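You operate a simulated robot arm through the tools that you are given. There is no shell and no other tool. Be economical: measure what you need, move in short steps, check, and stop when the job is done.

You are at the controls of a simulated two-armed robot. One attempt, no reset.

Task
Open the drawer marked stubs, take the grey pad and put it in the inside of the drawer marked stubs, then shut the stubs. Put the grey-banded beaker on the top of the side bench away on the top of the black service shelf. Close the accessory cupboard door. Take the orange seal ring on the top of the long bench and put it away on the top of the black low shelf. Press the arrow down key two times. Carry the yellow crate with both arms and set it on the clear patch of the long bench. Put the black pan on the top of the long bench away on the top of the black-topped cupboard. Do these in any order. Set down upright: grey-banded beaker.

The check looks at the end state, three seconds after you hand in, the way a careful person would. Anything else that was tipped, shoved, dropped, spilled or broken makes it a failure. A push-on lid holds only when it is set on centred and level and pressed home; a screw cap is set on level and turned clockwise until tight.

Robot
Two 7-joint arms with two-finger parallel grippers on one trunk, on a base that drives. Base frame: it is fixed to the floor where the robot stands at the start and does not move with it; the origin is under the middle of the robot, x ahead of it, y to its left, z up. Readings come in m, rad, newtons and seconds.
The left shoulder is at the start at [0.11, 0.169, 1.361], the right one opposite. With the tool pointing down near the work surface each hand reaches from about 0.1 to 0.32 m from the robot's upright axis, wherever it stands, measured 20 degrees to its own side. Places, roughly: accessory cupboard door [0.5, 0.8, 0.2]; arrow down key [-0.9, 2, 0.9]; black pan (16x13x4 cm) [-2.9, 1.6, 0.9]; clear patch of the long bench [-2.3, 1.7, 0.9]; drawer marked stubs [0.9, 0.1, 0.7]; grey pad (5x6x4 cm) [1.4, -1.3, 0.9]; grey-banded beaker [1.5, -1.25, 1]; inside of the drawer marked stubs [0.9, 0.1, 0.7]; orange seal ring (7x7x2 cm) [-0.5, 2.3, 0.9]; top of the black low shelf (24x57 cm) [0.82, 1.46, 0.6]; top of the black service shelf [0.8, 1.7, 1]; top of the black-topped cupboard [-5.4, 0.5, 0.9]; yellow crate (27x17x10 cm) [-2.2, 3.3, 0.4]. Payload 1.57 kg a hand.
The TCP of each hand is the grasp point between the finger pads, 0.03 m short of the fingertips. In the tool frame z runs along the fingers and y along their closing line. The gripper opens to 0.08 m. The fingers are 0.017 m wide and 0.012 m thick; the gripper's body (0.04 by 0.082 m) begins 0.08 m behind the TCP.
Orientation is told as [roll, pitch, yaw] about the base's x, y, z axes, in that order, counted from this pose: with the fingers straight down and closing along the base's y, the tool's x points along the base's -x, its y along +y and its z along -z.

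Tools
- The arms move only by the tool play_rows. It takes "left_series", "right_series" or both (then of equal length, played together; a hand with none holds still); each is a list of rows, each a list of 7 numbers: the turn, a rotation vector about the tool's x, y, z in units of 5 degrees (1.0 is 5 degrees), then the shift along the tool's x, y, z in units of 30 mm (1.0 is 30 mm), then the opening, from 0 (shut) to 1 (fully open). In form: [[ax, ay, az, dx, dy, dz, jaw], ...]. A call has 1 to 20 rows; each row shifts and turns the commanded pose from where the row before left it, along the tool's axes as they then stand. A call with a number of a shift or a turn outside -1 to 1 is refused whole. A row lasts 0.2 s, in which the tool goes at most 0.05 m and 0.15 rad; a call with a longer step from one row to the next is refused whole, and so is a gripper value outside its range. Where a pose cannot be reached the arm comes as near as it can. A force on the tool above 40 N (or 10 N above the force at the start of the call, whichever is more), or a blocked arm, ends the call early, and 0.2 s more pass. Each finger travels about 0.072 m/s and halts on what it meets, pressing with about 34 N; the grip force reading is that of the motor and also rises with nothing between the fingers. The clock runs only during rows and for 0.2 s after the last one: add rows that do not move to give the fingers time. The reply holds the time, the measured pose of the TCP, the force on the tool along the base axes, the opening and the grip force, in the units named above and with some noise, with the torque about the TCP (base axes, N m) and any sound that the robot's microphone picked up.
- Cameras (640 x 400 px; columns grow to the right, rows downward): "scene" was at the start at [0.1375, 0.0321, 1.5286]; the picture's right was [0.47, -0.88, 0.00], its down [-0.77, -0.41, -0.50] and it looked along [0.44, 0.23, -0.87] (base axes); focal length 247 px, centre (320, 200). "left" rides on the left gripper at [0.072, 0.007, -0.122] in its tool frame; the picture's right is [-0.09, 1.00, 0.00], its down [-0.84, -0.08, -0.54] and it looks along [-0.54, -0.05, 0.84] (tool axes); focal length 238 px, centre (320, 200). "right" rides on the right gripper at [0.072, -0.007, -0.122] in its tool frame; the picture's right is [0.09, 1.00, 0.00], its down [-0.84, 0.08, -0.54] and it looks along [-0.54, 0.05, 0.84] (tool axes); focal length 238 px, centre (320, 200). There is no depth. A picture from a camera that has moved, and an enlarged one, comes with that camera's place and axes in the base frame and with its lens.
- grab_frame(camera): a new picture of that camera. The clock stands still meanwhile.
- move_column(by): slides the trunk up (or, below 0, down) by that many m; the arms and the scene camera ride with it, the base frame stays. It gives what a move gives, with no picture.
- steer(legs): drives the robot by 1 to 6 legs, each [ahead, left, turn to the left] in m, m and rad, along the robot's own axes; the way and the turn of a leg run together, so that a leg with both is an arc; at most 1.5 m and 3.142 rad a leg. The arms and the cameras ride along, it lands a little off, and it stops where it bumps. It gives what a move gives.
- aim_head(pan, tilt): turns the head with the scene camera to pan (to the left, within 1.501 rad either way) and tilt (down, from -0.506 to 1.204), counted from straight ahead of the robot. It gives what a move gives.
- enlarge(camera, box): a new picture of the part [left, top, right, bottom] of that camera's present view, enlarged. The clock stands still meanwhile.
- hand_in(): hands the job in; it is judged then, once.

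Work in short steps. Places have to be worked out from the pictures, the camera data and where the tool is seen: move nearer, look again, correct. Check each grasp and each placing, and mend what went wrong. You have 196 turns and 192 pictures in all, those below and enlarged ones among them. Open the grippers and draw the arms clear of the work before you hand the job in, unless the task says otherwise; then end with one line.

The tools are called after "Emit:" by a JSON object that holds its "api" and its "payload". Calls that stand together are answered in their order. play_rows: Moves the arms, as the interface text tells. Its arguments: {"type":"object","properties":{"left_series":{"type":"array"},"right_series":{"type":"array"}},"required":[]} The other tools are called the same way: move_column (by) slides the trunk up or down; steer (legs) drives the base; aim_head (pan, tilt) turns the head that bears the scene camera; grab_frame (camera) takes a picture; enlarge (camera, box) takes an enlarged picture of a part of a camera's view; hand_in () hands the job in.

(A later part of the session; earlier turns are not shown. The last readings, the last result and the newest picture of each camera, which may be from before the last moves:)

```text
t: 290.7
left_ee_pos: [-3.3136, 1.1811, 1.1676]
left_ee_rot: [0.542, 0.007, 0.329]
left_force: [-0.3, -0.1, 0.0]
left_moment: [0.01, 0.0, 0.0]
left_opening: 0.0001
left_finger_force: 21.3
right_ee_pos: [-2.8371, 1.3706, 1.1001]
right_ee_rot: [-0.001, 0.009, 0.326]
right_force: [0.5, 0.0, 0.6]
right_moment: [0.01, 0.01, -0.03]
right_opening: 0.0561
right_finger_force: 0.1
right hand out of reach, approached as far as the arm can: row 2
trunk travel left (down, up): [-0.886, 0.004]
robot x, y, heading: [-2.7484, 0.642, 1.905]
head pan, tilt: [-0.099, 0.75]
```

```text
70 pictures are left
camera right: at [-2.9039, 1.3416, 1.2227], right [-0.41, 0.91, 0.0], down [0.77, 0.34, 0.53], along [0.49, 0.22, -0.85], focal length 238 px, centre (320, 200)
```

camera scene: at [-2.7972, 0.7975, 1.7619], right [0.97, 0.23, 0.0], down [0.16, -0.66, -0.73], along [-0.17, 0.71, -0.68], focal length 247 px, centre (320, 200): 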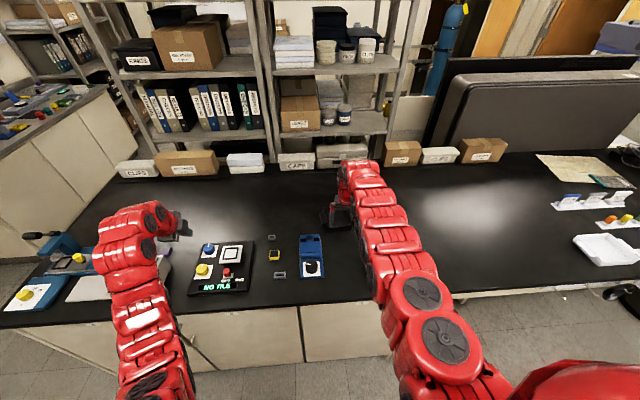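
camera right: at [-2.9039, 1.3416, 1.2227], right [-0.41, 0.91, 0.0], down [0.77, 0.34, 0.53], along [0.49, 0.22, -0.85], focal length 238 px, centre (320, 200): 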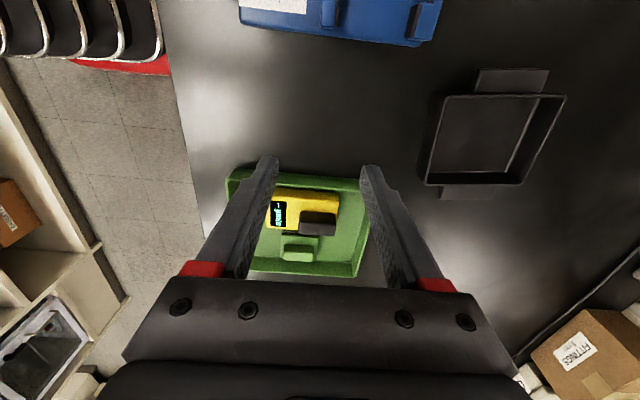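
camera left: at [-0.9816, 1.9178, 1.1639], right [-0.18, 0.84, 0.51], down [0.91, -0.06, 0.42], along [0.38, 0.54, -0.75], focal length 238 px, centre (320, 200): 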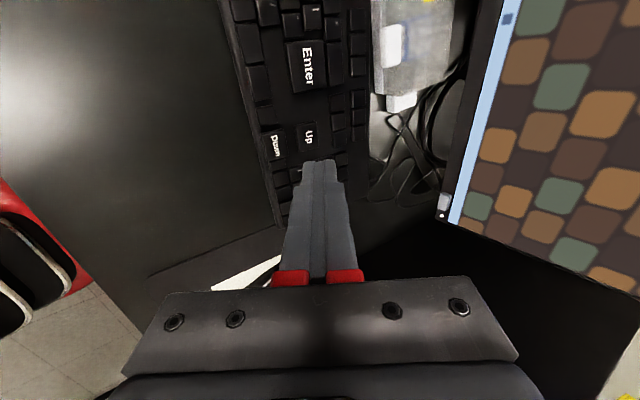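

The front wall centre is [-2.877, 1.49], exactly ahead of the hand. I'll pull the left hand back out of the way and drive 12.5 cm ahead.

Emit:
{"api": "play_rows", "payload": {"left_series": [[0, 0, 0, 0, -0.9, -0.7, 0], [0, 0, 0, 0, -0.9, -0.7, 0], [0, 0, 0, 0, -0.9, -0.7, 0], [0, 0, 0, 0, -0.9, -0.7, 0], [0, 0, 0, 0, -0.9, -0.7, 0], [0, 0, 0, 0, -0.9, -0.7, 0]]}}

Emit:
{"api": "steer", "payload": {"legs": [[0.125, 0, 0]]}}

Emit:
{"api": "grab_frame", "payload": {"camera": "right"}}

```text
t: 292.1
left_ee_pos: [-3.2471, 0.9891, 1.1911]
left_ee_rot: [0.54, 0.005, 0.33]
left_force: [0.0, -0.1, 0.4]
left_moment: [0.0, 0.02, 0.0]
left_opening: 0.0
left_finger_force: 21.5
right_ee_pos: [-2.8379, 1.3703, 1.1]
right_ee_rot: [0.001, 0.009, 0.33]
right_force: [0.1, -0.8, 0.3]
right_moment: [0.0, 0.05, 0.01]
right_opening: 0.0559
right_finger_force: 0.2
trunk travel left (down, up): [-0.886, 0.004]
robot x, y, heading: [-2.7471, 0.6421, 1.902]
head pan, tilt: [-0.099, 0.75]
```

```text
t: 293.3
left_ee_pos: [-3.2867, 1.1017, 1.191]
left_ee_rot: [0.54, 0.008, 0.33]
left_force: [0.4, -0.1, -0.4]
left_moment: [-0.01, 0.02, -0.02]
left_opening: 0.0
left_finger_force: 21.1
right_ee_pos: [-2.8761, 1.4818, 1.1001]
right_ee_rot: [0.001, 0.008, 0.327]
right_force: [0.2, 0.3, 0.3]
right_moment: [0.0, 0.01, 0.01]
right_opening: 0.0559
right_finger_force: 0.1
trunk travel left (down, up): [-0.886, 0.004]
robot x, y, heading: [-2.7888, 0.7496, 1.903]
head pan, tilt: [-0.099, 0.75]
```

```text
69 pictures are left
camera right: at [-2.942, 1.4524, 1.2236], right [-0.41, 0.91, 0.0], down [0.77, 0.34, 0.53], along [0.49, 0.22, -0.85], focal length 238 px, centre (320, 200)
```

right: 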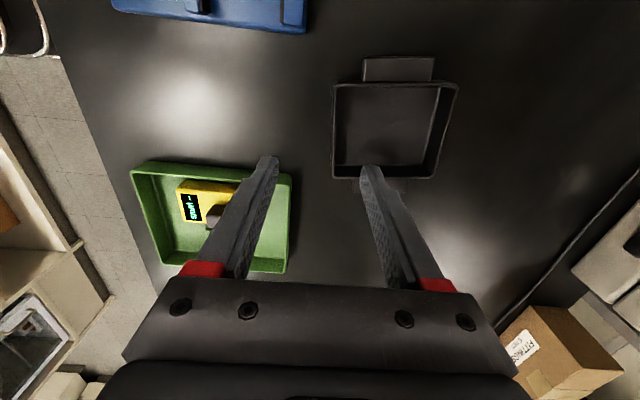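

The wall is 1.6 cm further ahead than the finger centre. I'll shift forward and lower with the trunk.

Emit:
{"api": "play_rows", "payload": {"right_series": [[0, 0, 0, 0, 0.52, 0, 0.7]]}}

Emit:
{"api": "move_column", "payload": {"by": -0.1}}

Emit:
{"api": "grab_frame", "payload": {"camera": "right"}}

```text
t: 293.7
left_ee_pos: [-3.287, 1.102, 1.1914]
left_ee_rot: [0.54, 0.007, 0.331]
left_force: [-0.3, 0.5, -0.1]
left_moment: [0.03, 0.01, 0.0]
left_opening: 0.0
left_finger_force: 20.7
right_ee_pos: [-2.8782, 1.4869, 1.1005]
right_ee_rot: [0.002, 0.009, 0.327]
right_force: [0.3, -0.5, 0.1]
right_moment: [0.02, 0.01, -0.01]
right_opening: 0.0562
right_finger_force: 0.1
right hand out of reach, approached as far as the arm can: row 1
trunk travel left (down, up): [-0.886, 0.004]
robot x, y, heading: [-2.7903, 0.7551, 1.904]
head pan, tilt: [-0.099, 0.75]
```

```text
t: 295.1
left_ee_pos: [-3.2877, 1.1024, 1.0902]
left_ee_rot: [0.541, 0.007, 0.328]
left_force: [0.0, 0.3, 0.1]
left_moment: [-0.01, -0.02, 0.0]
left_opening: 0.0003
left_finger_force: 21.5
right_ee_pos: [-2.8787, 1.4875, 1.0003]
right_ee_rot: [0.0, 0.01, 0.33]
right_force: [-0.4, 0.3, -0.3]
right_moment: [0.0, -0.03, 0.01]
right_opening: 0.0559
right_finger_force: 0.0
trunk travel left (down, up): [-0.786, 0.104]
robot x, y, heading: [-2.7881, 0.7519, 1.901]
head pan, tilt: [-0.099, 0.75]
```

```text
68 pictures are left
camera right: at [-2.944, 1.4574, 1.1236], right [-0.41, 0.91, 0.0], down [0.77, 0.34, 0.53], along [0.49, 0.22, -0.85], focal length 238 px, centre (320, 200)
```

right: 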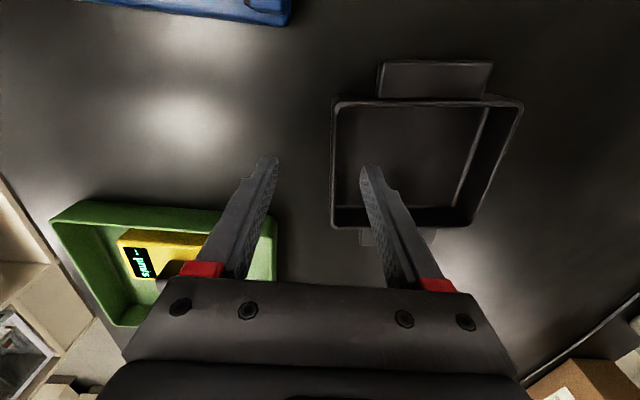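

The wall lies between the fingers. I'll lower 3.6 cm and close.

Emit:
{"api": "move_column", "payload": {"by": -0.036}}

Emit:
{"api": "play_rows", "payload": {"right_series": [[0, 0, 0, 0, 0, 0, 0.4], [0, 0, 0, 0, 0, 0, 0.1], [0, 0, 0, 0, 0, 0, 0], [0, 0, 0, 0, 0, 0, 0], [0, 0, 0, 0, 0, 0, 0]]}}

Emit:
{"api": "move_column", "payload": {"by": 0.05}}

Emit:
{"api": "grab_frame", "payload": {"camera": "right"}}

```text
t: 295.9
left_ee_pos: [-3.2861, 1.1019, 1.0548]
left_ee_rot: [0.541, 0.007, 0.329]
left_force: [0.5, 0.3, 0.3]
left_moment: [-0.02, 0.04, -0.01]
left_opening: 0.0
left_finger_force: 21.3
right_ee_pos: [-2.8785, 1.4867, 0.9644]
right_ee_rot: [0.001, 0.009, 0.328]
right_force: [0.0, 0.0, -0.1]
right_moment: [0.0, 0.01, -0.02]
right_opening: 0.0557
right_finger_force: 0.1
trunk travel left (down, up): [-0.75, 0.14]
robot x, y, heading: [-2.7885, 0.7544, 1.905]
head pan, tilt: [-0.099, 0.75]
```

```text
t: 297.1
left_ee_pos: [-3.2876, 1.1028, 1.0548]
left_ee_rot: [0.542, 0.008, 0.329]
left_force: [-0.1, -0.8, -0.6]
left_moment: [0.01, -0.01, 0.0]
left_opening: 0.0001
left_finger_force: 21.5
right_ee_pos: [-2.8773, 1.4868, 0.9643]
right_ee_rot: [0.0, 0.011, 0.326]
right_force: [1.1, 1.2, 0.2]
right_moment: [0.0, 0.01, -0.01]
right_opening: 0.0033
right_finger_force: 23.4
trunk travel left (down, up): [-0.75, 0.14]
robot x, y, heading: [-2.7899, 0.7532, 1.903]
head pan, tilt: [-0.099, 0.75]
```

```text
t: 298.0
left_ee_pos: [-3.2873, 1.1014, 1.1041]
left_ee_rot: [0.54, 0.008, 0.33]
left_force: [-0.6, 0.1, 0.6]
left_moment: [-0.03, -0.01, -0.01]
left_opening: 0.0
left_finger_force: 21.0
right_ee_pos: [-2.8785, 1.4867, 1.0148]
right_ee_rot: [0.002, 0.01, 0.327]
right_force: [0.2, 0.5, -1.4]
right_moment: [-0.09, -0.01, 0.01]
right_opening: 0.0031
right_finger_force: 24.6
trunk travel left (down, up): [-0.8, 0.09]
robot x, y, heading: [-2.7884, 0.7528, 1.905]
head pan, tilt: [-0.099, 0.75]
```

```text
67 pictures are left
camera right: at [-2.9441, 1.4579, 1.137], right [-0.41, 0.91, 0.0], down [0.77, 0.34, 0.53], along [0.49, 0.22, -0.85], focal length 238 px, centre (320, 200)
```

right: 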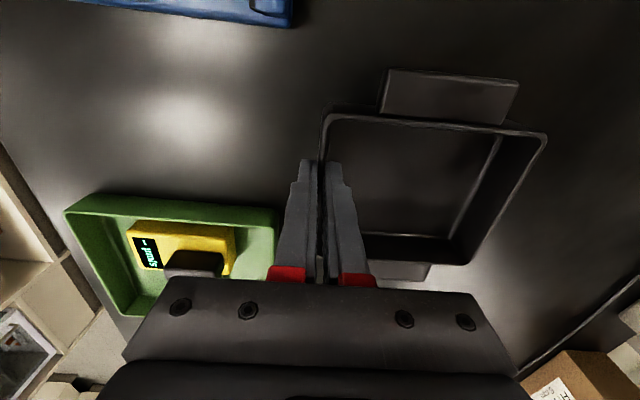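

The pan is lifted. I'll raise it further, back off and look left for the black-topped cupboard.

Emit:
{"api": "move_column", "payload": {"by": 0.088}}

Emit:
{"api": "steer", "payload": {"legs": [[-0.35, 0, 0]]}}

Emit:
{"api": "aim_head", "payload": {"pan": 1.2, "tilt": 0.35}}

Emit:
{"api": "grab_frame", "payload": {"camera": "scene"}}

Emit:
{"api": "grab_frame", "payload": {"camera": "right"}}

```text
t: 299.2
left_ee_pos: [-3.288, 1.1027, 1.1938]
left_ee_rot: [0.539, 0.006, 0.33]
left_force: [-0.7, 0.3, 0.2]
left_moment: [-0.01, -0.01, -0.01]
left_opening: 0.0002
left_finger_force: 21.3
right_ee_pos: [-2.8797, 1.4874, 1.1021]
right_ee_rot: [0.0, 0.011, 0.327]
right_force: [0.5, 0.3, -1.6]
right_moment: [-0.1, 0.05, -0.03]
right_opening: 0.0035
right_finger_force: 23.9
trunk travel left (down, up): [-0.888, 0.002]
robot x, y, heading: [-2.7883, 0.7478, 1.903]
head pan, tilt: [-0.099, 0.75]
```

```text
t: 301.5
left_ee_pos: [-3.1736, 0.7767, 1.1921]
left_ee_rot: [0.539, 0.008, 0.33]
left_force: [0.7, -0.2, -0.8]
left_moment: [0.01, 0.04, -0.02]
left_opening: 0.0002
left_finger_force: 21.3
right_ee_pos: [-2.7654, 1.1594, 1.1004]
right_ee_rot: [0.0, 0.01, 0.329]
right_force: [0.7, 0.9, -0.5]
right_moment: [-0.09, 0.0, 0.03]
right_opening: 0.0033
right_finger_force: 24.2
trunk travel left (down, up): [-0.888, 0.002]
robot x, y, heading: [-2.6737, 0.4269, 1.908]
head pan, tilt: [-0.099, 0.75]
```

```text
t: 302.9
left_ee_pos: [-3.1733, 0.7747, 1.1926]
left_ee_rot: [0.541, 0.006, 0.331]
left_force: [0.0, -0.4, 0.4]
left_moment: [-0.01, 0.0, -0.01]
left_opening: 0.0
left_finger_force: 21.3
right_ee_pos: [-2.7654, 1.1596, 1.1016]
right_ee_rot: [-0.001, 0.011, 0.33]
right_force: [0.1, 0.5, -1.2]
right_moment: [-0.1, -0.04, 0.03]
right_opening: 0.0033
right_finger_force: 24.4
trunk travel left (down, up): [-0.888, 0.002]
robot x, y, heading: [-2.6737, 0.4249, 1.906]
head pan, tilt: [1.201, 0.351]
```

```text
66 pictures are left
camera scene: at [-2.7962, 0.5047, 1.7995], right [0.04, 1.0, 0.0], down [0.34, -0.01, -0.94], along [-0.94, 0.04, -0.34], focal length 247 px, centre (320, 200)
```

scene: 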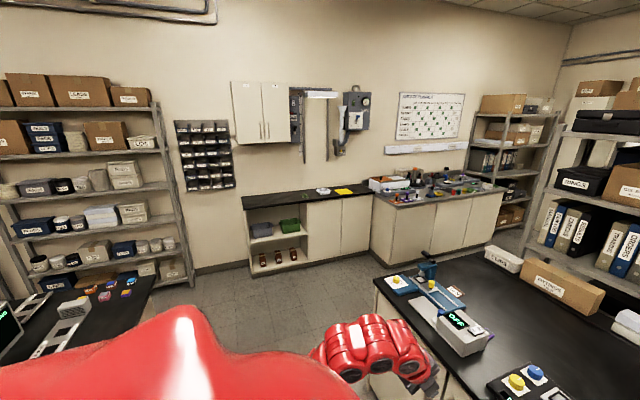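

```text
65 pictures are left
camera right: at [-2.8305, 1.1294, 1.2252], right [-0.41, 0.91, 0.0], down [0.77, 0.34, 0.53], along [0.49, 0.22, -0.85], focal length 238 px, centre (320, 200)
```

right: 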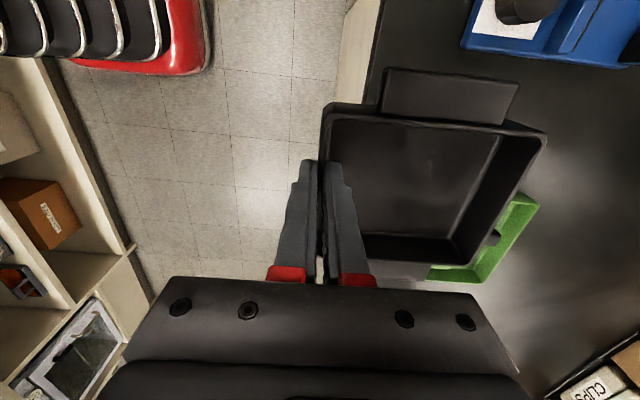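

The cupboard's front edge is at f≈−4.9 and its left part is free; I'll aim the pan for about [-5.36, 0.22]. I'll turn to face it and drive along the corridor.

Emit:
{"api": "steer", "payload": {"legs": [[0.15, 0, 0], [0, 0, 1.545], [1.4, 0, 0]]}}

Emit:
{"api": "aim_head", "payload": {"pan": -0.1, "tilt": 0.5}}

Emit:
{"api": "grab_frame", "payload": {"camera": "scene"}}

```text
t: 314.6
left_ee_pos: [-4.4498, -0.2969, 1.192]
left_ee_rot: [0.54, 0.007, 1.846]
left_force: [0.4, 0.3, 0.1]
left_moment: [0.01, -0.04, 0.01]
left_opening: 0.0
left_finger_force: 21.6
right_ee_pos: [-4.8115, 0.1314, 1.1023]
right_ee_rot: [0.002, 0.009, 1.841]
right_force: [0.3, 1.2, -2.1]
right_moment: [0.0, -0.1, -0.02]
right_opening: 0.0032
right_finger_force: 23.8
trunk travel left (down, up): [-0.888, 0.002]
robot x, y, heading: [-4.0736, 0.1811, -2.868]
head pan, tilt: [1.201, 0.351]
```

```text
t: 316.1
left_ee_pos: [-4.4486, -0.2975, 1.1923]
left_ee_rot: [0.539, 0.005, 1.846]
left_force: [-0.4, 0.5, -0.2]
left_moment: [-0.01, 0.04, 0.0]
left_opening: 0.0
left_finger_force: 21.0
right_ee_pos: [-4.8105, 0.1312, 1.1031]
right_ee_rot: [0.001, 0.01, 1.842]
right_force: [0.3, -0.9, -1.0]
right_moment: [0.0, -0.09, 0.02]
right_opening: 0.0033
right_finger_force: 24.2
trunk travel left (down, up): [-0.888, 0.002]
robot x, y, heading: [-4.0717, 0.1841, -2.863]
head pan, tilt: [-0.099, 0.499]
```

```text
64 pictures are left
camera scene: at [-4.2409, 0.1431, 1.7858], right [-0.18, 0.98, 0.0], down [0.47, 0.09, -0.88], along [-0.86, -0.16, -0.48], focal length 247 px, centre (320, 200)
```

scene: 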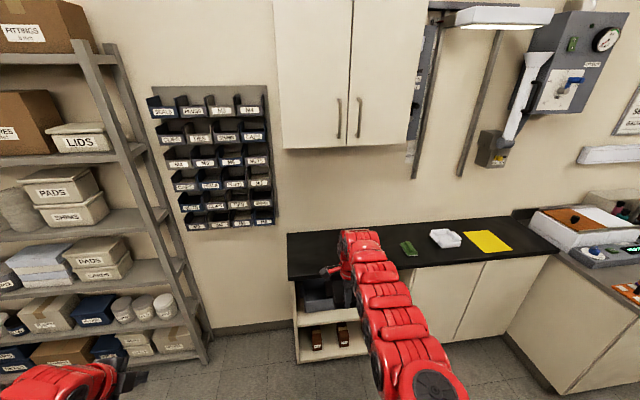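

I'll aim the pan centre for [-5.274, 0.09], well clear of the green item. I'll lower to just above the top and drive in.

Emit:
{"api": "move_column", "payload": {"by": -0.08}}

Emit:
{"api": "steer", "payload": {"legs": [[0, -0.087, 0], [0.36, 0, 0]]}}

Emit:
{"api": "aim_head", "payload": {"pan": -0.1, "tilt": 0.8}}

Emit:
{"api": "grab_frame", "payload": {"camera": "scene"}}

Emit:
{"api": "grab_frame", "payload": {"camera": "right"}}

```text
t: 317.3
left_ee_pos: [-4.4487, -0.2966, 1.1136]
left_ee_rot: [0.541, 0.005, 1.845]
left_force: [-0.1, 0.0, -0.1]
left_moment: [0.05, -0.01, -0.01]
left_opening: 0.0
left_finger_force: 21.3
right_ee_pos: [-4.8111, 0.1324, 1.0218]
right_ee_rot: [0.001, 0.012, 1.843]
right_force: [-0.6, 0.4, -0.4]
right_moment: [0.0, -0.08, -0.02]
right_opening: 0.0035
right_finger_force: 24.4
trunk travel left (down, up): [-0.808, 0.082]
robot x, y, heading: [-4.0751, 0.1811, -2.865]
head pan, tilt: [-0.099, 0.499]
```

```text
t: 320.3
left_ee_pos: [-4.8232, -0.3067, 1.1123]
left_ee_rot: [0.542, 0.006, 1.839]
left_force: [-1.0, -0.4, 0.5]
left_moment: [0.0, 0.01, 0.0]
left_opening: 0.0
left_finger_force: 21.4
right_ee_pos: [-5.1809, 0.1249, 1.0222]
right_ee_rot: [0.0, 0.011, 1.837]
right_force: [1.1, -0.1, -1.8]
right_moment: [-0.02, -0.05, 0.01]
right_opening: 0.0035
right_finger_force: 24.3
trunk travel left (down, up): [-0.808, 0.082]
robot x, y, heading: [-4.4439, 0.1681, -2.868]
head pan, tilt: [-0.099, 0.499]
```

```text
t: 321.1
left_ee_pos: [-4.8232, -0.3077, 1.1123]
left_ee_rot: [0.541, 0.003, 1.837]
left_force: [0.3, -0.3, 0.4]
left_moment: [0.01, 0.02, 0.04]
left_opening: 0.0
left_finger_force: 21.4
right_ee_pos: [-5.1821, 0.1249, 1.0219]
right_ee_rot: [0.001, 0.011, 1.835]
right_force: [0.0, 0.7, -1.5]
right_moment: [0.02, -0.09, 0.0]
right_opening: 0.0035
right_finger_force: 24.8
trunk travel left (down, up): [-0.808, 0.082]
robot x, y, heading: [-4.4395, 0.1664, -2.867]
head pan, tilt: [-0.099, 0.799]
```

```text
63 pictures are left
camera scene: at [-4.6018, 0.1341, 1.6799], right [-0.17, 0.99, 0.0], down [0.71, 0.12, -0.7], along [-0.69, -0.12, -0.72], focal length 247 px, centre (320, 200)
```

scene: 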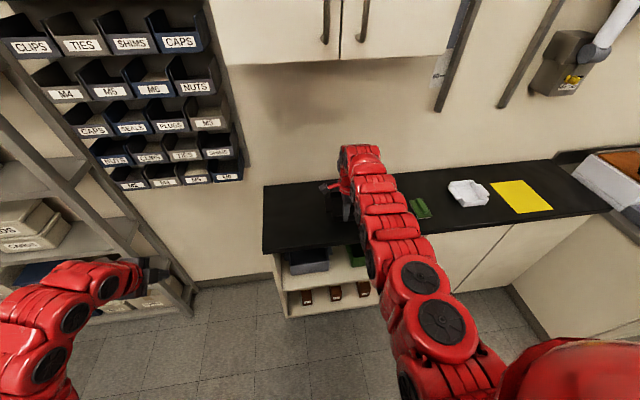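

```text
62 pictures are left
camera right: at [-5.1572, 0.0588, 1.1452], right [-0.94, -0.35, 0.0], down [-0.3, 0.79, 0.53], along [-0.19, 0.5, -0.85], focal length 238 px, centre (320, 200)
```

right: 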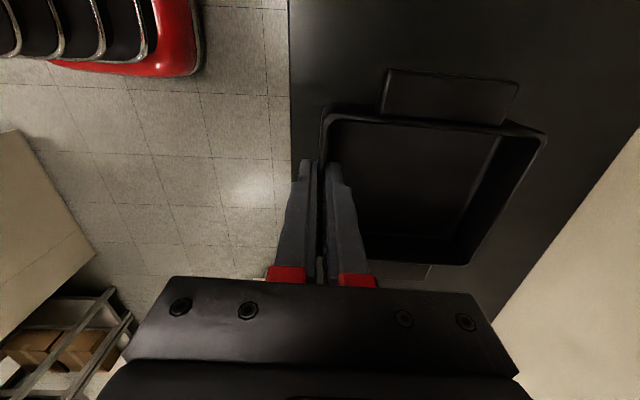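

The pan's front wall is 3 cm inside the edge. I'll go 4 cm deeper and lower towards the surface.

Emit:
{"api": "steer", "payload": {"legs": [[0.04, 0, 0]]}}

Emit:
{"api": "move_column", "payload": {"by": -0.05}}

Emit:
{"api": "move_column", "payload": {"by": -0.012}}

```text
t: 322.0
left_ee_pos: [-4.8585, -0.316, 1.1137]
left_ee_rot: [0.542, 0.007, 1.839]
left_force: [0.2, 0.9, -0.1]
left_moment: [-0.02, 0.0, 0.02]
left_opening: 0.0
left_finger_force: 21.4
right_ee_pos: [-5.2159, 0.1148, 1.0248]
right_ee_rot: [0.005, 0.009, 1.838]
right_force: [0.7, -1.1, -0.5]
right_moment: [-0.02, -0.01, -0.03]
right_opening: 0.003
right_finger_force: 24.2
trunk travel left (down, up): [-0.808, 0.082]
robot x, y, heading: [-4.4798, 0.1589, -2.876]
head pan, tilt: [-0.099, 0.799]
```

```text
t: 322.9
left_ee_pos: [-4.862, -0.3169, 1.0628]
left_ee_rot: [0.542, 0.007, 1.838]
left_force: [-0.4, 0.2, -0.1]
left_moment: [0.01, 0.02, -0.03]
left_opening: 0.0
left_finger_force: 21.7
right_ee_pos: [-5.2181, 0.1138, 0.9743]
right_ee_rot: [0.001, 0.01, 1.837]
right_force: [-0.3, -0.4, -0.2]
right_moment: [0.04, -0.08, 0.02]
right_opening: 0.0033
right_finger_force: 24.4
trunk travel left (down, up): [-0.758, 0.132]
robot x, y, heading: [-4.4812, 0.1614, -2.869]
head pan, tilt: [-0.099, 0.799]
```

```text
t: 323.5
left_ee_pos: [-4.8607, -0.3172, 1.0513]
left_ee_rot: [0.54, 0.006, 1.839]
left_force: [-0.2, -0.5, -0.8]
left_moment: [-0.03, 0.0, -0.02]
left_opening: 0.0
left_finger_force: 21.5
right_ee_pos: [-5.2192, 0.1158, 0.9603]
right_ee_rot: [0.002, 0.01, 1.835]
right_force: [-0.5, -0.4, -2.0]
right_moment: [-0.01, -0.07, 0.02]
right_opening: 0.0032
right_finger_force: 24.5
trunk travel left (down, up): [-0.746, 0.144]
robot x, y, heading: [-4.481, 0.1607, -2.867]
head pan, tilt: [-0.099, 0.799]
```

No contact yet; I'll continue in small steps.

Emit:
{"api": "move_column", "payload": {"by": -0.008}}

Emit:
{"api": "move_column", "payload": {"by": -0.006}}

Emit:
{"api": "grab_frame", "payload": {"camera": "right"}}

```text
t: 324.1
left_ee_pos: [-4.861, -0.3164, 1.0425]
left_ee_rot: [0.539, 0.004, 1.84]
left_force: [0.6, -0.4, -0.4]
left_moment: [0.01, 0.0, -0.02]
left_opening: 0.0001
left_finger_force: 21.3
right_ee_pos: [-5.2187, 0.1143, 0.9525]
right_ee_rot: [0.001, 0.011, 1.836]
right_force: [-0.4, -0.1, -1.3]
right_moment: [0.02, -0.09, 0.0]
right_opening: 0.0035
right_finger_force: 25.1
trunk travel left (down, up): [-0.738, 0.152]
robot x, y, heading: [-4.4824, 0.1578, -2.866]
head pan, tilt: [-0.099, 0.799]
```

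```text
t: 324.6
left_ee_pos: [-4.8608, -0.317, 1.0355]
left_ee_rot: [0.54, 0.005, 1.838]
left_force: [1.2, 1.0, -0.2]
left_moment: [0.0, 0.0, -0.02]
left_opening: 0.0
left_finger_force: 21.2
right_ee_pos: [-5.2199, 0.1155, 0.9465]
right_ee_rot: [0.0, 0.011, 1.837]
right_force: [-0.4, 0.0, -0.9]
right_moment: [-0.01, -0.06, -0.01]
right_opening: 0.0033
right_finger_force: 24.3
trunk travel left (down, up): [-0.732, 0.158]
robot x, y, heading: [-4.484, 0.1554, -2.874]
head pan, tilt: [-0.099, 0.799]
```

```text
61 pictures are left
camera right: at [-5.1948, 0.0486, 1.0694], right [-0.94, -0.35, 0.0], down [-0.29, 0.79, 0.53], along [-0.19, 0.5, -0.85], focal length 238 px, centre (320, 200)
```

right: 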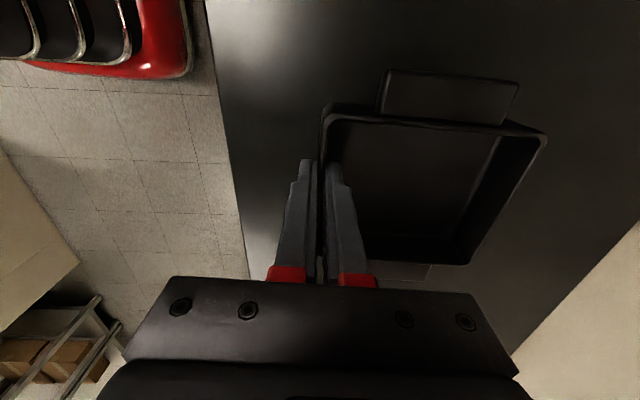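

Emit:
{"api": "move_column", "payload": {"by": -0.008}}

Emit:
{"api": "move_column", "payload": {"by": -0.006}}

Emit:
{"api": "move_column", "payload": {"by": -0.006}}

```text
t: 325.2
left_ee_pos: [-4.8602, -0.3183, 1.0288]
left_ee_rot: [0.542, 0.006, 1.837]
left_force: [0.1, -0.5, -0.4]
left_moment: [-0.04, -0.02, 0.0]
left_opening: 0.0
left_finger_force: 20.8
right_ee_pos: [-5.2185, 0.1152, 0.9417]
right_ee_rot: [0.004, 0.012, 1.837]
right_force: [-1.1, 1.2, 24.3]
right_moment: [0.07, -0.11, 0.04]
right_opening: 0.0037
right_finger_force: 24.5
trunk travel left (down, up): [-0.724, 0.166]
robot x, y, heading: [-4.4807, 0.1602, -2.871]
head pan, tilt: [-0.099, 0.799]
```

```text
t: 325.7
left_ee_pos: [-4.8594, -0.3176, 1.0227]
left_ee_rot: [0.542, 0.006, 1.837]
left_force: [0.3, 0.3, -1.2]
left_moment: [0.0, 0.0, 0.03]
left_opening: 0.0
left_finger_force: 21.0
right_ee_pos: [-5.2169, 0.1161, 0.9342]
right_ee_rot: [0.003, 0.011, 1.837]
right_force: [-1.0, -0.2, 19.6]
right_moment: [0.09, -0.04, -0.01]
right_opening: 0.0035
right_finger_force: 24.6
trunk travel left (down, up): [-0.718, 0.172]
robot x, y, heading: [-4.4795, 0.1546, -2.87]
head pan, tilt: [-0.099, 0.799]
```

```text
t: 326.2
left_ee_pos: [-4.8603, -0.3165, 1.0188]
left_ee_rot: [0.541, 0.006, 1.838]
left_force: [0.3, -0.4, 0.5]
left_moment: [-0.02, 0.0, 0.01]
left_opening: 0.0
left_finger_force: 21.8
right_ee_pos: [-5.2212, 0.1151, 0.934]
right_ee_rot: [0.014, 0.013, 1.837]
right_force: [7.0, 0.7, 25.9]
right_moment: [0.41, -0.28, -0.06]
right_opening: 0.0034
right_finger_force: 24.6
trunk travel left (down, up): [-0.713, 0.177]
robot x, y, heading: [-4.4801, 0.1559, -2.874]
head pan, tilt: [-0.099, 0.799]
stopped: the force on the tool passed its limit at 42 N (the readings are from after the stop); the commanded pose is now the measured one
```

The pan rests on the top. I'll open slightly, raise out, and check.

Emit:
{"api": "move_column", "payload": {"by": 0.004}}

Emit:
{"api": "play_rows", "payload": {"right_series": [[0, 0, 0, 0, 0, 0, 0.3], [0, 0, 0, 0, 0, 0, 0.4], [0, 0, 0, 0, 0, 0, 0.4]]}}

Emit:
{"api": "move_column", "payload": {"by": 0.15}}

Emit:
{"api": "grab_frame", "payload": {"camera": "right"}}

```text
t: 326.7
left_ee_pos: [-4.8621, -0.3183, 1.0208]
left_ee_rot: [0.54, 0.005, 1.837]
left_force: [0.4, -0.3, -0.7]
left_moment: [0.03, -0.01, 0.01]
left_opening: 0.0001
left_finger_force: 21.0
right_ee_pos: [-5.2199, 0.1143, 0.9334]
right_ee_rot: [0.007, 0.011, 1.836]
right_force: [-1.1, -1.5, 5.0]
right_moment: [-0.06, -0.07, 0.01]
right_opening: 0.0032
right_finger_force: 25.1
trunk travel left (down, up): [-0.717, 0.173]
robot x, y, heading: [-4.4835, 0.1587, -2.873]
head pan, tilt: [-0.099, 0.799]
```

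```text
t: 327.5
left_ee_pos: [-4.8619, -0.3175, 1.0212]
left_ee_rot: [0.54, 0.005, 1.838]
left_force: [0.2, 0.6, 0.1]
left_moment: [-0.02, -0.02, 0.04]
left_opening: 0.0
left_finger_force: 21.2
right_ee_pos: [-5.2202, 0.1141, 0.9337]
right_ee_rot: [0.005, 0.011, 1.836]
right_force: [-0.2, 0.6, 1.3]
right_moment: [0.01, 0.02, -0.03]
right_opening: 0.0314
right_finger_force: 0.0
trunk travel left (down, up): [-0.717, 0.173]
robot x, y, heading: [-4.4813, 0.1571, -2.871]
head pan, tilt: [-0.099, 0.799]
```

```text
t: 329.3
left_ee_pos: [-4.8607, -0.3169, 1.1707]
left_ee_rot: [0.54, 0.004, 1.837]
left_force: [0.0, -0.7, 0.0]
left_moment: [-0.02, -0.02, -0.01]
left_opening: 0.0
left_finger_force: 21.5
right_ee_pos: [-5.2213, 0.1136, 1.0827]
right_ee_rot: [0.008, 0.01, 1.839]
right_force: [-0.5, 0.2, 0.5]
right_moment: [0.0, -0.01, -0.02]
right_opening: 0.0318
right_finger_force: 0.1
trunk travel left (down, up): [-0.867, 0.023]
robot x, y, heading: [-4.4828, 0.1585, -2.873]
head pan, tilt: [-0.099, 0.799]
```

```text
60 pictures are left
camera right: at [-5.196, 0.0483, 1.2068], right [-0.94, -0.35, 0.01], down [-0.29, 0.79, 0.53], along [-0.19, 0.5, -0.85], focal length 238 px, centre (320, 200)
```

right: 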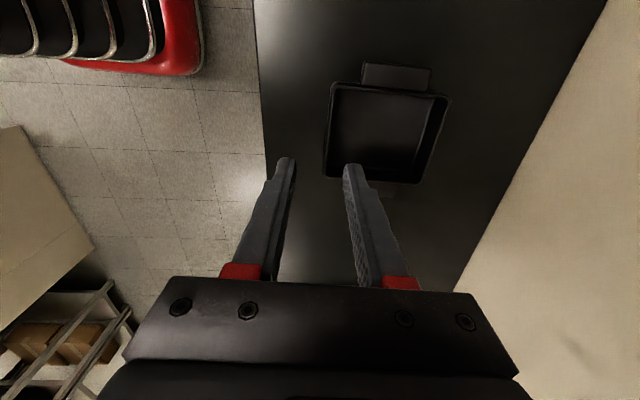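

The pan is in place. Now for the crate: I'll back off, turn right to look up the aisle past the long bench's end.

Emit:
{"api": "steer", "payload": {"legs": [[-0.42, 0, 0], [0, 0, -1.5]]}}

Emit:
{"api": "aim_head", "payload": {"pan": -0.5, "tilt": 0.4}}

Emit:
{"api": "grab_frame", "payload": {"camera": "scene"}}

```text
t: 335.4
left_ee_pos: [-4.6013, 0.5964, 1.1715]
left_ee_rot: [0.538, 0.006, 0.371]
left_force: [0.3, -0.2, 0.6]
left_moment: [0.02, 0.02, -0.01]
left_opening: 0.0001
left_finger_force: 21.2
right_ee_pos: [-4.2098, 0.9976, 1.0839]
right_ee_rot: [0.007, 0.012, 0.368]
right_force: [0.8, 0.4, 0.0]
right_moment: [0.0, -0.01, -0.02]
right_opening: 0.0318
right_finger_force: 0.0
trunk travel left (down, up): [-0.867, 0.023]
robot x, y, heading: [-4.0878, 0.2706, 1.941]
head pan, tilt: [-0.099, 0.799]
```

```text
t: 336.3
left_ee_pos: [-4.6024, 0.5973, 1.1725]
left_ee_rot: [0.537, 0.005, 0.369]
left_force: [-0.6, 0.4, 0.6]
left_moment: [-0.01, 0.01, 0.0]
left_opening: 0.0002
left_finger_force: 20.9
right_ee_pos: [-4.2091, 0.9989, 1.0842]
right_ee_rot: [0.007, 0.012, 0.37]
right_force: [-0.2, 0.3, -0.7]
right_moment: [-0.02, -0.03, 0.01]
right_opening: 0.0321
right_finger_force: 0.1
trunk travel left (down, up): [-0.867, 0.023]
robot x, y, heading: [-4.0893, 0.2657, 1.944]
head pan, tilt: [-0.499, 0.4]
```

```text
59 pictures are left
camera scene: at [-4.1087, 0.4347, 1.7741], right [0.99, -0.13, 0.0], down [-0.05, -0.39, -0.92], along [0.12, 0.91, -0.39], focal length 247 px, centre (320, 200)
```

scene: 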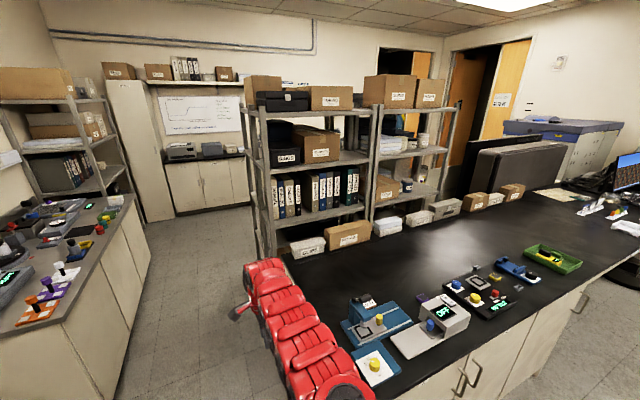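

The aisle past the bench end leads behind the racks. I'll straighten up and drive up it, then look right.

Emit:
{"api": "steer", "payload": {"legs": [[0, 0.05, -0.05], [1.3, 0, 0], [0.7, 0, 0]]}}

Emit:
{"api": "aim_head", "payload": {"pan": -1.1, "tilt": 0.5}}

Emit:
{"api": "grab_frame", "payload": {"camera": "scene"}}

```text
t: 346.7
left_ee_pos: [-5.2146, 2.521, 1.1708]
left_ee_rot: [0.54, 0.006, 0.288]
left_force: [0.1, 0.0, -0.3]
left_moment: [-0.02, 0.0, -0.01]
left_opening: 0.0001
left_finger_force: 20.7
right_ee_pos: [-4.7909, 2.8905, 1.0849]
right_ee_rot: [0.011, 0.011, 0.284]
right_force: [0.4, 0.6, -0.5]
right_moment: [-0.02, 0.03, 0.01]
right_opening: 0.032
right_finger_force: 0.0
trunk travel left (down, up): [-0.867, 0.023]
robot x, y, heading: [-4.7339, 2.1562, 1.857]
head pan, tilt: [-0.499, 0.4]
```

```text
t: 347.7
left_ee_pos: [-5.2136, 2.5206, 1.1715]
left_ee_rot: [0.539, 0.006, 0.288]
left_force: [0.5, -0.1, 0.2]
left_moment: [0.0, 0.02, 0.01]
left_opening: 0.0
left_finger_force: 21.7
right_ee_pos: [-4.7898, 2.8894, 1.0848]
right_ee_rot: [0.009, 0.011, 0.285]
right_force: [-0.1, -0.1, -0.2]
right_moment: [0.01, 0.01, 0.01]
right_opening: 0.0324
right_finger_force: 0.0
trunk travel left (down, up): [-0.867, 0.023]
robot x, y, heading: [-4.7311, 2.1516, 1.859]
head pan, tilt: [-1.1, 0.499]
```

```text
58 pictures are left
camera scene: at [-4.6904, 2.2907, 1.7651], right [0.69, -0.72, 0.0], down [-0.35, -0.33, -0.88], along [0.64, 0.61, -0.48], focal length 247 px, centre (320, 200)
```

scene: 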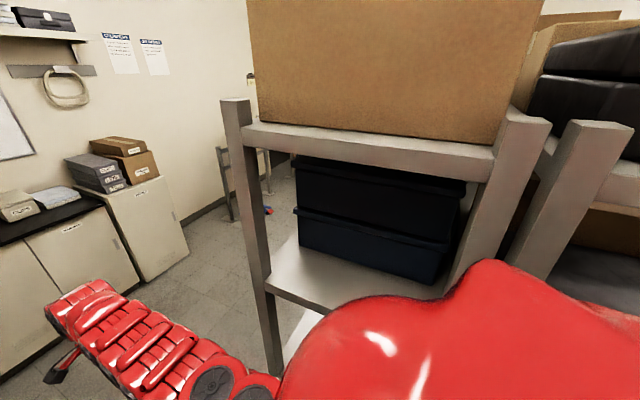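

I'm level with the rack end. I'll go 0.8 m further and turn right to look behind the racks.

Emit:
{"api": "steer", "payload": {"legs": [[0.8, 0, 0], [0, 0, -1.53]]}}

Emit:
{"api": "aim_head", "payload": {"pan": -0.1, "tilt": 0.4}}

Emit:
{"api": "grab_frame", "payload": {"camera": "scene"}}

```text
t: 355.7
left_ee_pos: [-4.6154, 3.4288, 1.1711]
left_ee_rot: [0.54, 0.005, -1.227]
left_force: [0.4, -0.2, -0.4]
left_moment: [0.02, 0.0, 0.03]
left_opening: 0.0003
left_finger_force: 21.0
right_ee_pos: [-4.2241, 3.0274, 1.0851]
right_ee_rot: [0.009, 0.009, -1.229]
right_force: [0.2, 0.2, -0.5]
right_moment: [-0.03, -0.01, 0.01]
right_opening: 0.0321
right_finger_force: 0.0
trunk travel left (down, up): [-0.867, 0.023]
robot x, y, heading: [-4.959, 2.9247, 0.347]
head pan, tilt: [-1.1, 0.499]
```

```text
t: 357.0
left_ee_pos: [-4.6166, 3.43, 1.1713]
left_ee_rot: [0.539, 0.005, -1.227]
left_force: [-0.8, 0.0, -0.2]
left_moment: [-0.01, 0.02, -0.01]
left_opening: 0.0
left_finger_force: 22.0
right_ee_pos: [-4.2259, 3.0267, 1.0845]
right_ee_rot: [0.008, 0.01, -1.23]
right_force: [-0.6, -0.4, -0.3]
right_moment: [0.0, 0.01, 0.03]
right_opening: 0.032
right_finger_force: 0.1
trunk travel left (down, up): [-0.867, 0.023]
robot x, y, heading: [-4.9608, 2.9289, 0.347]
head pan, tilt: [-0.099, 0.4]
```

```text
57 pictures are left
camera scene: at [-4.7958, 2.978, 1.7742], right [0.24, -0.97, 0.0], down [-0.38, -0.09, -0.92], along [0.89, 0.22, -0.39], focal length 247 px, centre (320, 200)
```

scene: 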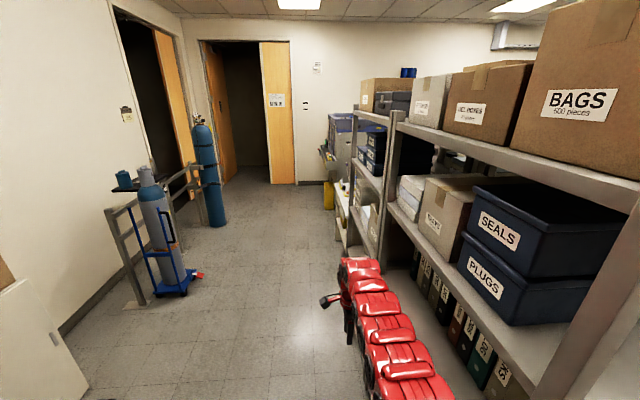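

Emit:
{"api": "enlarge", "payload": {"camera": "scene", "box": [290, 150, 410, 250]}}

```text
4.00 times, centred on (350, 200) of scene
camera zoom: at [-4.7958, 2.978, 1.7742], right [0.24, -0.97, 0.0], down [-0.38, -0.09, -0.92], along [0.89, 0.22, -0.39], focal length 989 px, centre (200, 200)
```

zoom: 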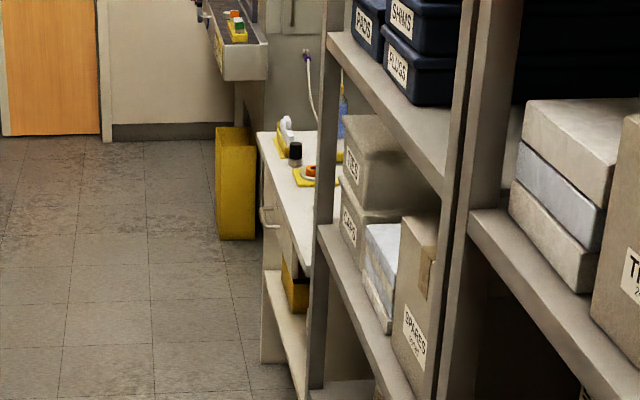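

The yellow crate is in the lower bay of a white bench beyond the racks, opening onto this aisle. I'll drive along the aisle and turn right to face it.

Emit:
{"api": "steer", "payload": {"legs": [[1.4, 0.3, 0], [1.25, 0.2, -0.02], [0, 0, -1.56]]}}

Emit:
{"api": "aim_head", "payload": {"pan": 0.0, "tilt": 0.7}}

Emit:
{"api": "grab_frame", "payload": {"camera": "scene"}}

```text
t: 373.8
left_ee_pos: [-2.1304, 3.8832, 1.1719]
left_ee_rot: [0.539, 0.005, -2.818]
left_force: [-0.1, -0.1, 0.7]
left_moment: [0.01, 0.01, -0.03]
left_opening: 0.0
left_finger_force: 21.1
right_ee_pos: [-2.5403, 3.5008, 1.0836]
right_ee_rot: [0.009, 0.011, -2.822]
right_force: [0.5, 0.8, 0.2]
right_moment: [0.0, 0.0, -0.01]
right_opening: 0.0321
right_finger_force: 0.0
trunk travel left (down, up): [-0.867, 0.023]
robot x, y, heading: [-2.621, 4.2384, -1.249]
head pan, tilt: [-0.099, 0.4]
```

```text
t: 374.6
left_ee_pos: [-2.1294, 3.884, 1.1713]
left_ee_rot: [0.539, 0.006, -2.82]
left_force: [-0.4, -0.4, -0.5]
left_moment: [-0.01, -0.01, -0.02]
left_opening: 0.0
left_finger_force: 20.8
right_ee_pos: [-2.5406, 3.5001, 1.0848]
right_ee_rot: [0.009, 0.011, -2.823]
right_force: [0.6, 0.0, -0.9]
right_moment: [0.01, 0.02, -0.01]
right_opening: 0.032
right_finger_force: 0.1
trunk travel left (down, up): [-0.867, 0.023]
robot x, y, heading: [-2.6254, 4.236, -1.244]
head pan, tilt: [0.0, 0.7]
```

```text
55 pictures are left
camera scene: at [-2.5734, 4.0819, 1.7474], right [-0.95, -0.32, 0.0], down [-0.2, 0.61, -0.77], along [0.24, -0.73, -0.64], focal length 247 px, centre (320, 200)
```

scene: 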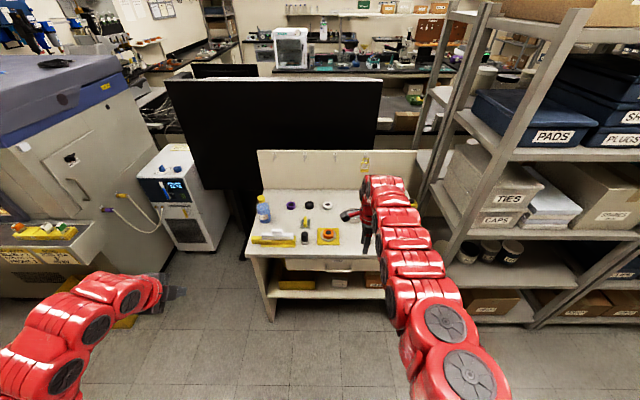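

The crate is on the lower shelf of the white table. I'll back off and lower the trunk to inspect the bay.

Emit:
{"api": "steer", "payload": {"legs": [[-0.3, 0, 0]]}}

Emit:
{"api": "move_column", "payload": {"by": -0.4}}

Emit:
{"api": "aim_head", "payload": {"pan": 0.05, "tilt": 0.55}}

Emit:
{"api": "enlarge", "payload": {"camera": "scene", "box": [200, 120, 480, 330]}}

```text
t: 376.7
left_ee_pos: [-2.2263, 4.1743, 1.1695]
left_ee_rot: [0.537, 0.006, -2.818]
left_force: [-1.1, 0.4, -0.2]
left_moment: [0.0, 0.0, 0.0]
left_opening: 0.0
left_finger_force: 21.4
right_ee_pos: [-2.6378, 3.7915, 1.0841]
right_ee_rot: [0.008, 0.01, -2.82]
right_force: [0.2, -0.1, 0.7]
right_moment: [-0.01, 0.0, 0.02]
right_opening: 0.032
right_finger_force: 0.0
trunk travel left (down, up): [-0.867, 0.023]
robot x, y, heading: [-2.7222, 4.5272, -1.244]
head pan, tilt: [0.0, 0.7]
```

```text
t: 380.5
left_ee_pos: [-2.2266, 4.1751, 0.7713]
left_ee_rot: [0.539, 0.003, -2.819]
left_force: [0.5, 0.7, 0.5]
left_moment: [0.04, 0.0, -0.01]
left_opening: 0.0
left_finger_force: 21.4
right_ee_pos: [-2.6385, 3.7914, 0.6846]
right_ee_rot: [0.007, 0.01, -2.822]
right_force: [0.0, -0.3, 0.2]
right_moment: [-0.02, -0.01, 0.05]
right_opening: 0.0319
right_finger_force: 0.2
trunk travel left (down, up): [-0.467, 0.423]
robot x, y, heading: [-2.7279, 4.5287, -1.246]
head pan, tilt: [0.0, 0.7]
```

```text
t: 381.2
left_ee_pos: [-2.2287, 4.1758, 0.7707]
left_ee_rot: [0.54, 0.006, -2.818]
left_force: [0.5, 0.8, 0.1]
left_moment: [0.05, 0.01, 0.02]
left_opening: 0.0001
left_finger_force: 20.9
right_ee_pos: [-2.6377, 3.7921, 0.6848]
right_ee_rot: [0.01, 0.01, -2.821]
right_force: [-0.2, 0.1, 0.2]
right_moment: [0.0, -0.01, 0.01]
right_opening: 0.0322
right_finger_force: 0.0
trunk travel left (down, up): [-0.467, 0.423]
robot x, y, heading: [-2.722, 4.5299, -1.243]
head pan, tilt: [0.051, 0.55]
```

```text
1.90 times, centred on (340, 225) of scene
camera zoom: at [-2.6655, 4.3705, 1.3604], right [-0.93, -0.37, 0.0], down [-0.19, 0.49, -0.85], along [0.31, -0.79, -0.52], focal length 471 px, centre (282, 152)
```

zoom: 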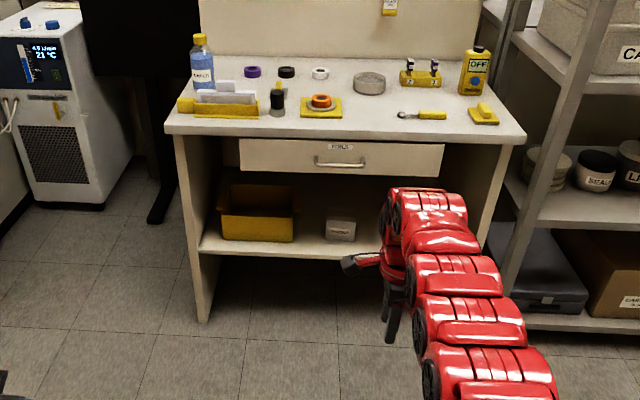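

Emit:
{"api": "enlarge", "payload": {"camera": "scene", "box": [295, 205, 385, 265]}}

```text
6.67 times, centred on (340, 235) of scene
camera zoom: at [-2.6655, 4.3705, 1.3604], right [-0.93, -0.37, 0.0], down [-0.19, 0.49, -0.85], along [0.31, -0.79, -0.52], focal length 1648 px, centre (187, -33)
```

zoom: 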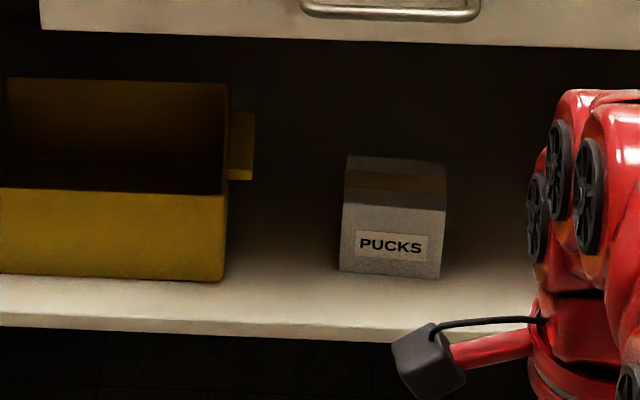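

The crate's body is about 21 cm wide with a horizontal tab at each end (z≈0.465). I'll turn both hands horizontal with vertical closing to take it by the tabs, starting with the orientations.

Emit:
{"api": "play_rows", "payload": {"right_series": [[-1, 0, 0, 0, 0, 0, 0.5], [-1, 0, 0, 0, 0, 0, 0.5], [-1, 0, 0, 0, 0, 0, 0.5], [-1, 0, 0, 0, 0, 0, 0.5], [-1, 0, 0, 0, 0, 0, 0.5], [-1, 0, 0, 0, 0, 0, 0.5], [-1, 0, 0, 0, 0, 0, 0.5], [-1, 0, 0, 0, 0, 0, 0.5], [-1, 0, 0, 0, 0, 0, 0.5], [-1, 0, 0, 0, 0, 0, 0.5], [-1, 0, 0, 0, 0, 0, 0.5], [-1, 0, 0, 0, 0, 0, 0.5], [-1, 0, 0, 0, 0, 0, 0.5], [-1, 0, 0, 0, 0, 0, 0.5], [-1, 0, 0, 0, 0, 0, 0.5], [-1, 0, 0, 0, 0, 0, 0.5], [-1, 0, 0, 0, 0, 0, 0.5], [0, 0, 0, 0, 0, 0, 0.5]], "left_series": [[-1, 0, 0, 0, 0, 0.3, 0.5], [-1, 0, 0, 0, 0, 0.3, 0.5], [-1, 0, 0, 0, 0, 0.3, 0.5], [-1, 0, 0, 0, 0, 0.3, 0.5], [-1, 0, 0, 0, 0, 0.3, 0.5], [-1, 0, 0, 0, 0, 0.3, 0.5], [-1, 0, 0, 0, 0, 0.3, 0.5], [-1, 0, 0, 0, 0, 0.3, 0.5], [-1, 0, 0, 0, 0, 0.3, 0.5], [-1, 0, 0, 0, 0, 0.5, 0.5], [-1, 0, 0, 0, 0, 0.5, 0.5], [0, 0, 0, -0.8, 0, 0.7, 0.5], [0, 0, 0, -0.8, 0, 0.7, 0.5], [0, 0, 0, -0.8, 0, 0.7, 0.5], [0, 0, 0, -0.8, 0, 0.5, 0.5], [0, 0, 0, -0.8, 0, 0.5, 0.5], [0, 0, 0, -0.8, 0, 0, 0.5], [0, 0, 0, -0.8, 0, 0, 0.5]]}}

```text
t: 385.0
left_ee_pos: [-2.3227, 3.9454, 0.7064]
left_ee_rot: [1.501, 0.005, -2.819]
left_force: [0.4, 0.1, -0.7]
left_moment: [0.01, -0.02, 0.01]
left_opening: 0.0398
left_finger_force: 0.1
left hand out of reach, approached as far as the arm can: row 2
right_ee_pos: [-2.6054, 3.7442, 0.665]
right_ee_rot: [1.056, 0.064, -2.772]
right_force: [-0.2, 0.6, 0.8]
right_moment: [0.02, -0.01, -0.03]
right_opening: 0.0399
right_finger_force: 0.1
right hand out of reach, approached as far as the arm can: row 5, 6, 7, 8, 9, 10, 11, 12, 13, 14, 15, 16
trunk travel left (down, up): [-0.467, 0.423]
robot x, y, heading: [-2.7199, 4.5266, -1.244]
head pan, tilt: [0.051, 0.55]
```

The left hand is set; the right one is limited because it is too far ahead. I'll pull it back 9 cm and outward so it mirrors the left.

Emit:
{"api": "play_rows", "payload": {"right_series": [[0, 0, 0, -0.5, 0, -1, 0.5], [0, 0, 0, -0.5, 0, -1, 0.5], [0, 0, 0, -0.5, 0, -1, 0.5], [0, 0, 0, 0, 0, 0, 0.5]]}}

```text
t: 386.0
left_ee_pos: [-2.3225, 3.9456, 0.7064]
left_ee_rot: [1.499, 0.005, -2.82]
left_force: [-0.2, -1.1, -0.6]
left_moment: [-0.02, -0.01, 0.03]
left_opening: 0.0399
left_finger_force: 0.0
right_ee_pos: [-2.6398, 3.7316, 0.6666]
right_ee_rot: [1.054, 0.063, -2.769]
right_force: [0.2, -0.2, 1.0]
right_moment: [-0.01, -0.02, -0.01]
right_opening: 0.0399
right_finger_force: 0.0
right hand out of reach, approached as far as the arm can: row 1, 2, 3
trunk travel left (down, up): [-0.467, 0.423]
robot x, y, heading: [-2.723, 4.5244, -1.247]
head pan, tilt: [0.051, 0.55]
```

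The right wrist is stuck in this twist. The mirror-image twist should suit the right arm, so I'll go back to pointing down and turn it the other way.

Emit:
{"api": "play_rows", "payload": {"right_series": [[1, 0, 0, 0, 0, 0, 0.5], [1, 0, 0, 0, 0, 0, 0.5], [1, 0, 0, 0, 0, 0, 0.5], [1, 0, 0, 0, 0, 0, 0.5], [1, 0, 0, 0, 0, 0, 0.5], [1, 0, 0, 0, 0, 0, 0.5], [1, 0, 0, 0, 0, 0, 0.5], [1, 0, 0, 0, 0, 0, 0.5], [1, 0, 0, 0, 0, 0, 0.5], [1, 0, 0, 0, 0, 0, 0.5], [1, 0, 0, 0, 0, 0, 0.5], [1, 0, 0, 0, 0, 0, 0.5]]}}

Emit:
{"api": "play_rows", "payload": {"right_series": [[0, 0, -1, 0, 0, 0, 0.5], [0, 0, -1, 0, 0, 0, 0.5], [0, 0, -1, 0, 0, 0, 0.5], [0, 0, -1, 0, 0, 0, 0.5], [0, 0, -1, 0, 0, 0, 0.5], [0, 0, -1, 0, 0, 0, 0.5], [0, 0, -1, 0, 0, 0, 0.5], [0, 0, -1, 0, 0, 0, 0.5], [0, 0, -1, 0, 0, 0, 0.5], [0, 0, -1, 0, 0, 0, 0.5], [0, 0, -1, 0, 0, 0, 0.5], [0, 0, -1, 0, 0, 0, 0.5], [0, 0, -1, 0, 0, 0, 0.5], [0, 0, -1, 0, 0, 0, 0.5], [0, 0, -1, 0, 0, 0, 0.5], [0, 0, -1, 0, 0, 0, 0.5], [0, 0, -1, 0, 0, 0, 0.5], [0, 0, -1, 0, 0, 0, 0.5]]}}

```text
t: 388.6
left_ee_pos: [-2.3235, 3.9454, 0.7067]
left_ee_rot: [1.499, 0.006, -2.821]
left_force: [-0.1, -0.4, 0.7]
left_moment: [0.04, 0.02, -0.01]
left_opening: 0.04
left_finger_force: 0.0
right_ee_pos: [-2.6596, 3.784, 0.6784]
right_ee_rot: [0.07, 0.075, -2.761]
right_force: [-0.4, 0.0, -0.6]
right_moment: [-0.03, -0.03, 0.01]
right_opening: 0.0399
right_finger_force: 0.1
right hand out of reach, approached as far as the arm can: row 5, 10, 11, 12
trunk travel left (down, up): [-0.467, 0.423]
robot x, y, heading: [-2.721, 4.5277, -1.244]
head pan, tilt: [0.051, 0.55]
```

```text
t: 392.4
left_ee_pos: [-2.3236, 3.9449, 0.7062]
left_ee_rot: [1.501, 0.006, -2.817]
left_force: [0.2, -0.2, -0.2]
left_moment: [0.0, -0.01, 0.03]
left_opening: 0.0399
left_finger_force: 0.0
right_ee_pos: [-2.6603, 3.7832, 0.6764]
right_ee_rot: [0.079, -0.066, -1.192]
right_force: [0.7, 0.5, 0.2]
right_moment: [-0.01, 0.01, -0.01]
right_opening: 0.04
right_finger_force: 0.1
trunk travel left (down, up): [-0.467, 0.423]
robot x, y, heading: [-2.7246, 4.5279, -1.243]
head pan, tilt: [0.051, 0.55]
```

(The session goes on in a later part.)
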